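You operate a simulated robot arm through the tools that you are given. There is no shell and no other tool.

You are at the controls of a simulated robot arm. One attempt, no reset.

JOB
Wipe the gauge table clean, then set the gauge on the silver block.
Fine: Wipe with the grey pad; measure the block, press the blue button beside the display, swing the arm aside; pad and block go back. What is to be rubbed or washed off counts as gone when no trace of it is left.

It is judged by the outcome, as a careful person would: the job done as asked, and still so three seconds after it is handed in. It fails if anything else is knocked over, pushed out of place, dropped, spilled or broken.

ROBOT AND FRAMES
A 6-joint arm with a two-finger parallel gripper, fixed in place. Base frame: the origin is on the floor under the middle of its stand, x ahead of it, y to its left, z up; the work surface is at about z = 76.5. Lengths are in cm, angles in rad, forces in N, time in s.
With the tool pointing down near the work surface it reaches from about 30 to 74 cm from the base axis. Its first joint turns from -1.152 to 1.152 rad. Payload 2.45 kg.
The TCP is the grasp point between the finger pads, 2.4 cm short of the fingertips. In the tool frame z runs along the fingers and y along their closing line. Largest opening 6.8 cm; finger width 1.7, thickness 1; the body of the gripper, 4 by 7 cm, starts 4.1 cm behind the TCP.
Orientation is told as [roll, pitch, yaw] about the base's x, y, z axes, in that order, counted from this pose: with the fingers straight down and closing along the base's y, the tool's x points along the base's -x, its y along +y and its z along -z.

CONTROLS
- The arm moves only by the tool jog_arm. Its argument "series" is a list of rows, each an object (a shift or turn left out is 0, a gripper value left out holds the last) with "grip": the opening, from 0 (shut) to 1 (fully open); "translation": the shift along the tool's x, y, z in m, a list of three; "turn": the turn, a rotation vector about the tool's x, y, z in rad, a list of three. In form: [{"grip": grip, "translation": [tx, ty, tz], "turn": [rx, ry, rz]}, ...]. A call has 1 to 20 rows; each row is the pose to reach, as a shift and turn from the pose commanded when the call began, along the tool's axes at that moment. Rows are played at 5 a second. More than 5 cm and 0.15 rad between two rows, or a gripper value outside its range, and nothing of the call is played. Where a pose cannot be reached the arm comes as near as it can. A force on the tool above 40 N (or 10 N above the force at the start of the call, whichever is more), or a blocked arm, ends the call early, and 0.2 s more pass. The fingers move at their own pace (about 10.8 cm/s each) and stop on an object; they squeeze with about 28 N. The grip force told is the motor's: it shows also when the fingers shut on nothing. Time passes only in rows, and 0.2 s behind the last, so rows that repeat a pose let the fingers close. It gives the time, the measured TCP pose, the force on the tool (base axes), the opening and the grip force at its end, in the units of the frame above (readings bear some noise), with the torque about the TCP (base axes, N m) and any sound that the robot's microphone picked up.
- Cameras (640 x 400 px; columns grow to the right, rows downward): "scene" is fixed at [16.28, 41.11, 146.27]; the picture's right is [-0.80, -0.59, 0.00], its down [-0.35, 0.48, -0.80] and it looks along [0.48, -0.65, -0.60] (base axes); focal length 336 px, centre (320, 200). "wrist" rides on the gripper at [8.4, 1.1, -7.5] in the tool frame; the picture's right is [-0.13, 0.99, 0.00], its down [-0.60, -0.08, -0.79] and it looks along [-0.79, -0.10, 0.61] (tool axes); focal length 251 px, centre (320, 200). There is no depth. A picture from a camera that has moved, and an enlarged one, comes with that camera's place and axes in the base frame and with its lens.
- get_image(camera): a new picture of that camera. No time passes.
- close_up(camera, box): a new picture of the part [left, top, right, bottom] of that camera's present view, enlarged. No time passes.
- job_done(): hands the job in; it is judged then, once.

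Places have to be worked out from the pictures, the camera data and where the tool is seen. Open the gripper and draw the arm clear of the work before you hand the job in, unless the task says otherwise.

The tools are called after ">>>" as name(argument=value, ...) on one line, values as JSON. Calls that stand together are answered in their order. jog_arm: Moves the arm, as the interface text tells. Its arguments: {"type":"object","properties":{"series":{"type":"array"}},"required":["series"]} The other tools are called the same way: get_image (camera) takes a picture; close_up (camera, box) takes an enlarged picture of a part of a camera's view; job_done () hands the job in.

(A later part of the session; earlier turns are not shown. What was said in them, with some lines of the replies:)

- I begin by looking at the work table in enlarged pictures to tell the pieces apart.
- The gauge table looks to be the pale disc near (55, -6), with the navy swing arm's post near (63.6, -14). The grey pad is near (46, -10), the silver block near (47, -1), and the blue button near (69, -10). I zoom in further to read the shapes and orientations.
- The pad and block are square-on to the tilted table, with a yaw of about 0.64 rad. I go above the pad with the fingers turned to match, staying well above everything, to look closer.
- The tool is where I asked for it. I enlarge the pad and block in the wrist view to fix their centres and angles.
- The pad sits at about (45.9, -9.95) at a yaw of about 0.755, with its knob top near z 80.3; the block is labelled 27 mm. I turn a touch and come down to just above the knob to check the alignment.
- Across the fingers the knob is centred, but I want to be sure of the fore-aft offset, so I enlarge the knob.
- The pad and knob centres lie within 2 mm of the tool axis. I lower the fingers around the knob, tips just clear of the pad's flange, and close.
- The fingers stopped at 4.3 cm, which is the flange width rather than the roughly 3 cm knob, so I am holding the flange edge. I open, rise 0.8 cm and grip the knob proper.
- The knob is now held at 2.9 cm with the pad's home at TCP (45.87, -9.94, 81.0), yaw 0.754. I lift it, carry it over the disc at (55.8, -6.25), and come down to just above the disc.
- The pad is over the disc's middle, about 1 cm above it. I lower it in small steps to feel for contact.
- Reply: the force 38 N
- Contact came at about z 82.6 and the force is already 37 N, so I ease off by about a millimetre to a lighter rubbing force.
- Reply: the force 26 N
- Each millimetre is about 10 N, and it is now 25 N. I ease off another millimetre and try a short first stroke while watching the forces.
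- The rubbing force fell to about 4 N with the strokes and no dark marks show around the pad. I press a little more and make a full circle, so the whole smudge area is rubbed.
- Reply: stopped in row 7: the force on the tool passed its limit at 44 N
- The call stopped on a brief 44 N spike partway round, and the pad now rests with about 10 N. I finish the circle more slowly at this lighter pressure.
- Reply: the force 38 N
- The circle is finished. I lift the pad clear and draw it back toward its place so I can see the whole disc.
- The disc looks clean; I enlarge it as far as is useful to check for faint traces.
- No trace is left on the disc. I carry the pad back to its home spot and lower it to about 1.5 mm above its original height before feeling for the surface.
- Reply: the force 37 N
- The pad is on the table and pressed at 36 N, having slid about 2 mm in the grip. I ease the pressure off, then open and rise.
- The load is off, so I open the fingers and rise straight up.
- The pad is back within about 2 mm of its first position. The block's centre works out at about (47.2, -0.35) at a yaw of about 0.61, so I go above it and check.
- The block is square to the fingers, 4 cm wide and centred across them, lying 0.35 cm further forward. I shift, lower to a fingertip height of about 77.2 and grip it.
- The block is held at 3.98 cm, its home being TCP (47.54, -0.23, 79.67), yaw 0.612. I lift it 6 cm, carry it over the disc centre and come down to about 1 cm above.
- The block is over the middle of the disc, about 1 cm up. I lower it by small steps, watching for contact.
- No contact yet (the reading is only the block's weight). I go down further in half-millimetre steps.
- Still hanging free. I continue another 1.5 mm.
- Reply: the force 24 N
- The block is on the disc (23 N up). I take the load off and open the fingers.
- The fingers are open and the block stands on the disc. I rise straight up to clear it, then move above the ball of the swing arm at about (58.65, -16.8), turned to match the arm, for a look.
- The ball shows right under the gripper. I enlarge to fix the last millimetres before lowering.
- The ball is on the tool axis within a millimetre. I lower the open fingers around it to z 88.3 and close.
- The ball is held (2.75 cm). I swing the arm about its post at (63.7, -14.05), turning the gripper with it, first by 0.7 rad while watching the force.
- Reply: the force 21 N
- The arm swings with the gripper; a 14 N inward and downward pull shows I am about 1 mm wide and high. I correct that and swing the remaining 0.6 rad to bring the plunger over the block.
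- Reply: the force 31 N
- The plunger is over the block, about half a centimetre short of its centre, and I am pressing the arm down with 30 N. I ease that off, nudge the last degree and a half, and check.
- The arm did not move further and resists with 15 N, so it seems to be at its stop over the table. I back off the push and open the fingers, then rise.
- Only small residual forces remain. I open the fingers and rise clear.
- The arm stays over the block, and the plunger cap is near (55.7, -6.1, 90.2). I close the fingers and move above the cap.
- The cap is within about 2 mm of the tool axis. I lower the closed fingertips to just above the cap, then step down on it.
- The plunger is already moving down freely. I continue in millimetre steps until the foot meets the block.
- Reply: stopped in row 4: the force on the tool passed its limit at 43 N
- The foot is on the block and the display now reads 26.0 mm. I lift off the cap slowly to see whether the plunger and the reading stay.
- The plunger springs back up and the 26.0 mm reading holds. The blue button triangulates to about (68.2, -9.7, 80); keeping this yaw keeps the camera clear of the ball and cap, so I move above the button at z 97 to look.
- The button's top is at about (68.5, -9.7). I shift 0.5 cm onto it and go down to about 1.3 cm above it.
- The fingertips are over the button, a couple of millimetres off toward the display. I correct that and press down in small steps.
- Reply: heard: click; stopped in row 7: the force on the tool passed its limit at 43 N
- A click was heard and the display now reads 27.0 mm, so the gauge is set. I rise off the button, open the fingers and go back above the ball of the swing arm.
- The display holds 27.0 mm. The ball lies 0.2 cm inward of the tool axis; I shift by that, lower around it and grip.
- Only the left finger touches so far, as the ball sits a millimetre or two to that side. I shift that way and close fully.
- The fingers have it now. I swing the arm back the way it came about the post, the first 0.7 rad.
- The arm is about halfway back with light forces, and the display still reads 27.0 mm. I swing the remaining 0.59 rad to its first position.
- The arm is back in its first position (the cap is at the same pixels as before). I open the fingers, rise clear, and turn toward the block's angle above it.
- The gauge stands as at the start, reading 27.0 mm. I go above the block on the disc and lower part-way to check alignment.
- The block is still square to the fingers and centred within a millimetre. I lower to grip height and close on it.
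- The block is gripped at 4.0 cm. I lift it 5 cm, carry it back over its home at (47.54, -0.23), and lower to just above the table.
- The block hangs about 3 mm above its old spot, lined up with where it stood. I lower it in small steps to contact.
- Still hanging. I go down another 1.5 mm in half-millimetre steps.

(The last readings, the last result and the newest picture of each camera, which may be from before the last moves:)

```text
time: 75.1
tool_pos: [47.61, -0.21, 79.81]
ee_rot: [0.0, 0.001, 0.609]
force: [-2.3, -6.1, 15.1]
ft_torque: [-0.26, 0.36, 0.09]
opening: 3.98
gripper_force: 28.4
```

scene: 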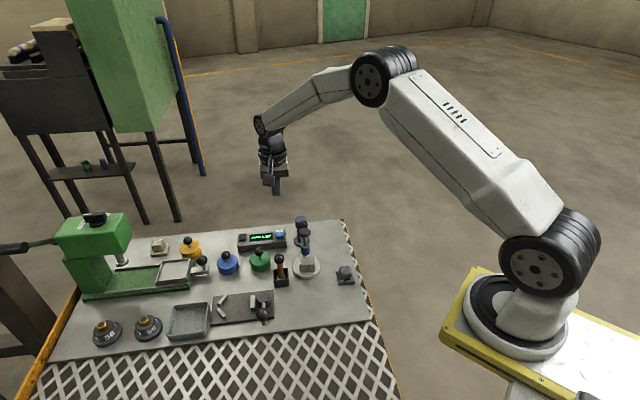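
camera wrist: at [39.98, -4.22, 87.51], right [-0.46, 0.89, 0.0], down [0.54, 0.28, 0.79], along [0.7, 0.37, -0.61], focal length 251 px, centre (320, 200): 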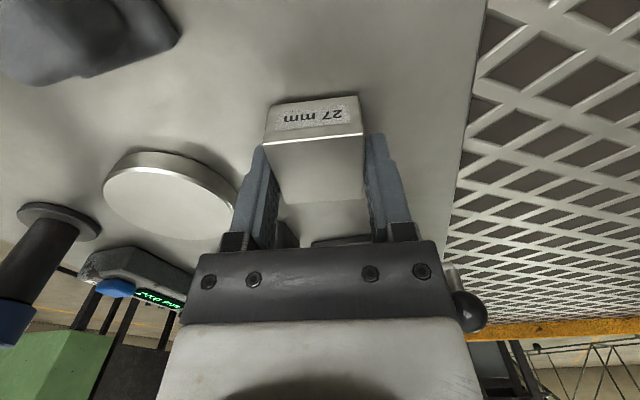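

The block touches the table (15 N). I ease the load, open the fingers and rise.

>>> jog_arm(series=[{"grip": 0, "translation": [0, 0, -0.001]}, {"grip": 0, "translation": [0, 0, -0.0013]}, {"grip": 0.85, "translation": [0, 0, -0.0013]}, {"grip": 0.85, "translation": [0, 0, -0.0013]}, {"grip": 0.85, "translation": [0, 0, -0.0013]}, {"grip": 0.85, "translation": [0, 0, -0.02]}, {"grip": 0.85, "translation": [0, 0, -0.05]}, {"grip": 0.85, "translation": [0, 0, -0.09]}, {"grip": 0.85, "translation": [0, 0, -0.13]}, {"grip": 0.85, "translation": [0, 0, -0.17]}, {"grip": 0.85, "translation": [0, 0, -0.17]}])

>>> get_image(camera="scene")

>>> close_up(camera="scene", box=[300, 235, 370, 310])

>>> close_up(camera="scene", box=[220, 195, 380, 315])

```text
time: 77.5
tool_pos: [47.78, -0.03, 96.97]
ee_rot: [0.002, 0.002, 0.61]
force: [0.4, 0.5, -0.3]
ft_torque: [0.0, -0.03, -0.01]
opening: 5.8
gripper_force: 0.1
```

```text
taken
```

scene: 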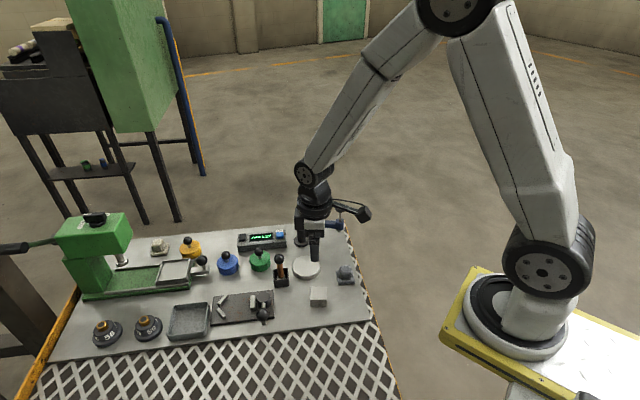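

```text
5.33 times, centred on (335, 272) of scene
camera zoom: at [16.28, 41.11, 146.27], right [-0.8, -0.59, 0.0], down [-0.35, 0.48, -0.8], along [0.48, -0.65, -0.6], focal length 1789 px, centre (240, -187)
```

zoom: 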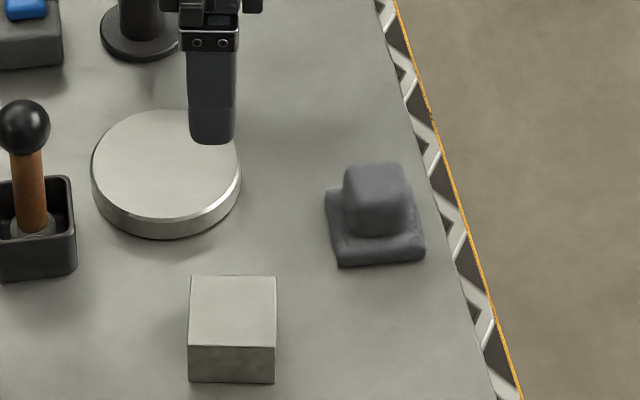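

```text
3.33 times, centred on (300, 255) of scene
camera zoom: at [16.28, 41.11, 146.27], right [-0.8, -0.59, 0.0], down [-0.35, 0.48, -0.8], along [0.48, -0.65, -0.6], focal length 1118 px, centre (387, 17)
```

zoom: 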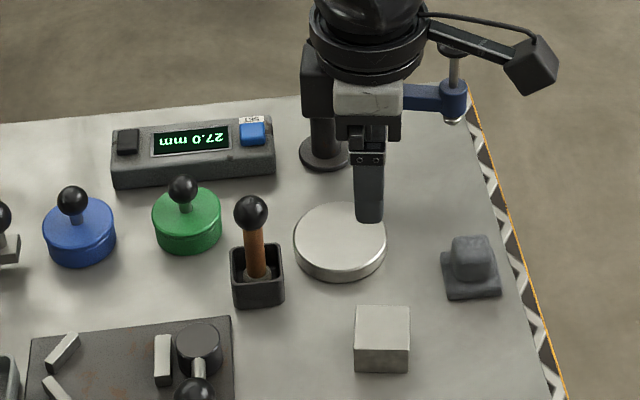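

The block and pad are each within about 1–2 mm of where they stood, the disc is bare and clean, and the display reads 27.0 mm. I draw the arm back to its starting pose, clear of the work.

>>> jog_arm(series=[{"grip": 0.9, "translation": [0, 0, -0.03], "turn": [0, 0, 0]}, {"translation": [0.01, -0.005, -0.06], "turn": [0, 0, 0.08]}, {"translation": [0.025, -0.0125, -0.09], "turn": [0, 0, 0.18]}, {"translation": [0.042, -0.021, -0.115], "turn": [0, 0, 0.28]}, {"translation": [0.06, -0.03, -0.135], "turn": [0, 0, 0.38]}, {"translation": [0.08, -0.04, -0.142], "turn": [0, 0, 0.48]}, {"translation": [0.095, -0.048, -0.142], "turn": [0, 0, 0.56]}, {"translation": [0.1021, -0.0513, -0.142], "turn": [0, 0, 0.61]}, {"translation": [0.1021, -0.0513, -0.142], "turn": [0, 0, 0.61]}])

>>> get_image(camera="scene")

>>> close_up(camera="scene", box=[220, 195, 380, 315])

>>> close_up(camera="wrist", box=[220, 0, 540, 200])

>>> close_up(camera="scene", box=[292, 252, 322, 282])

```text
time: 79.5
tool_pos: [42.17, -10.08, 110.95]
ee_rot: [0.0, 0.002, 0.001]
force: [0.8, -0.1, -0.9]
ft_torque: [0.0, -0.03, 0.01]
opening: 6.12
gripper_force: 0.2
```

```text
taken
```

scene: 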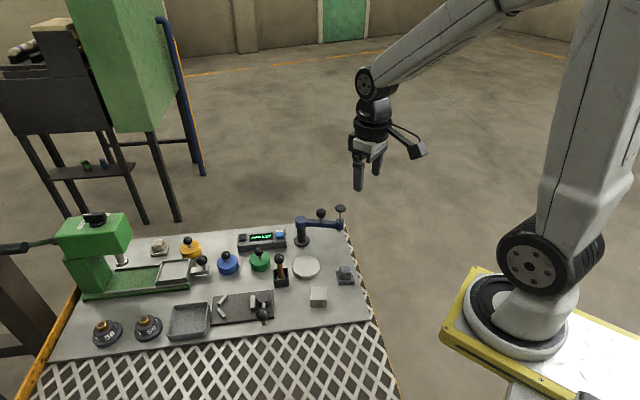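

```text
3.33 times, centred on (300, 255) of scene
camera zoom: at [16.28, 41.11, 146.27], right [-0.8, -0.59, 0.0], down [-0.35, 0.48, -0.8], along [0.48, -0.65, -0.6], focal length 1118 px, centre (387, 17)
```

zoom: 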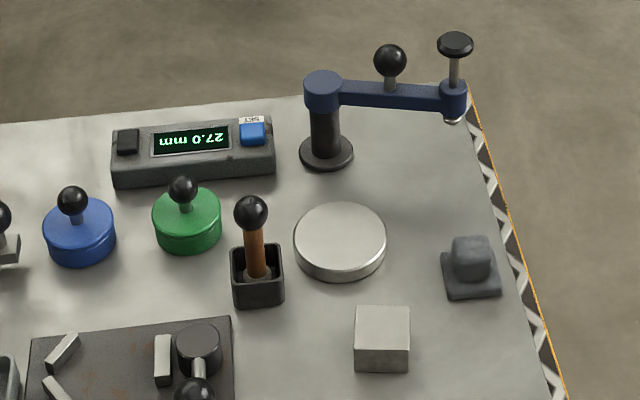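

```text
2.00 times, centred on (380, 100) of wrist
camera zoom: at [33.74, -9.09, 118.4], right [0.13, 0.99, 0.0], down [0.61, -0.08, 0.79], along [0.79, -0.1, -0.61], focal length 503 px, centre (200, 400)
```

zoom: 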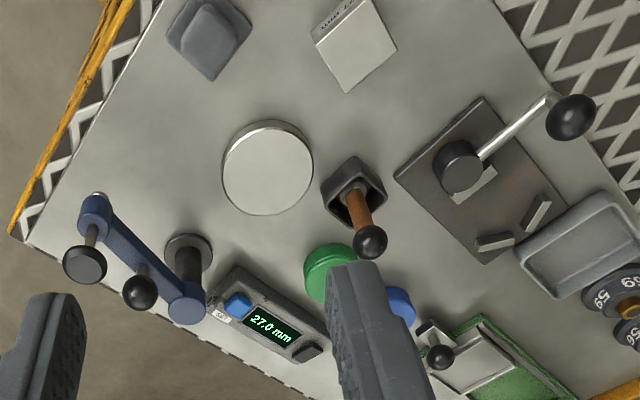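

```text
13.33 times, centred on (307, 267) of scene
camera zoom: at [16.28, 41.11, 146.27], right [-0.8, -0.59, 0.0], down [-0.35, 0.48, -0.8], along [0.48, -0.65, -0.6], focal length 4473 px, centre (493, -693)
```

zoom: 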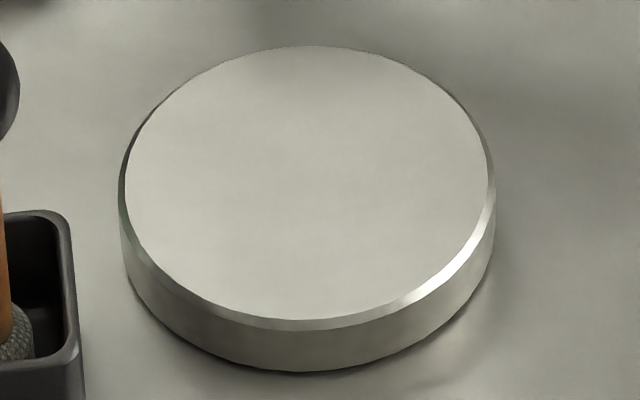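

Everything looks to be in place; one last close look at the disc from the wrist camera for faint specks before handing in.

>>> close_up(camera="wrist", box=[320, 50, 390, 115])

```text
6.15 times, centred on (355, 82) of wrist
camera zoom: at [33.74, -9.09, 118.4], right [0.13, 0.99, 0.0], down [0.61, -0.08, 0.79], along [0.79, -0.1, -0.61], focal length 1547 px, centre (105, 923)
```

zoom: 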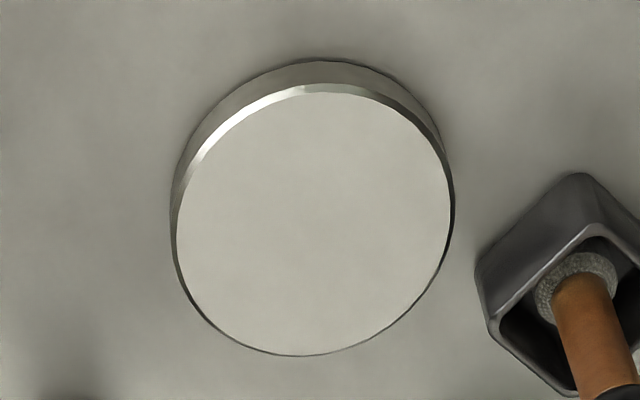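

The disc is spotless, the gauge reads 27.0 mm with its arm swung aside, the pad and block are back, and the robot is clear with its gripper open. I hand the job in.

>>> job_done()

```text
The job is handed in.
```

I've handed the job in: the gauge table is wiped clean and the gauge is set on the silver block.

- **Wiping:** I rubbed the table with the grey pad. Close-ups from both cameras show no trace of the smudge.
- **Setting:** With the 27 mm block on the table, the gauge first read 26.0 mm. I pressed the blue SET button and heard it click. The display changed to 27.0 mm and still showed that at the end.
- **Put back:** The gauge arm is swung aside to its starting position. The pad and block are within about 2 mm of where they stood.
- **Force stops:** Three moves stopped early when the force briefly passed the 40 N limit: once while wiping, once on the plunger and once on the button. The pictures afterwards show nothing knocked over or pushed out of place.

The gripper is open and the robot is back at its starting pose, clear of the work.
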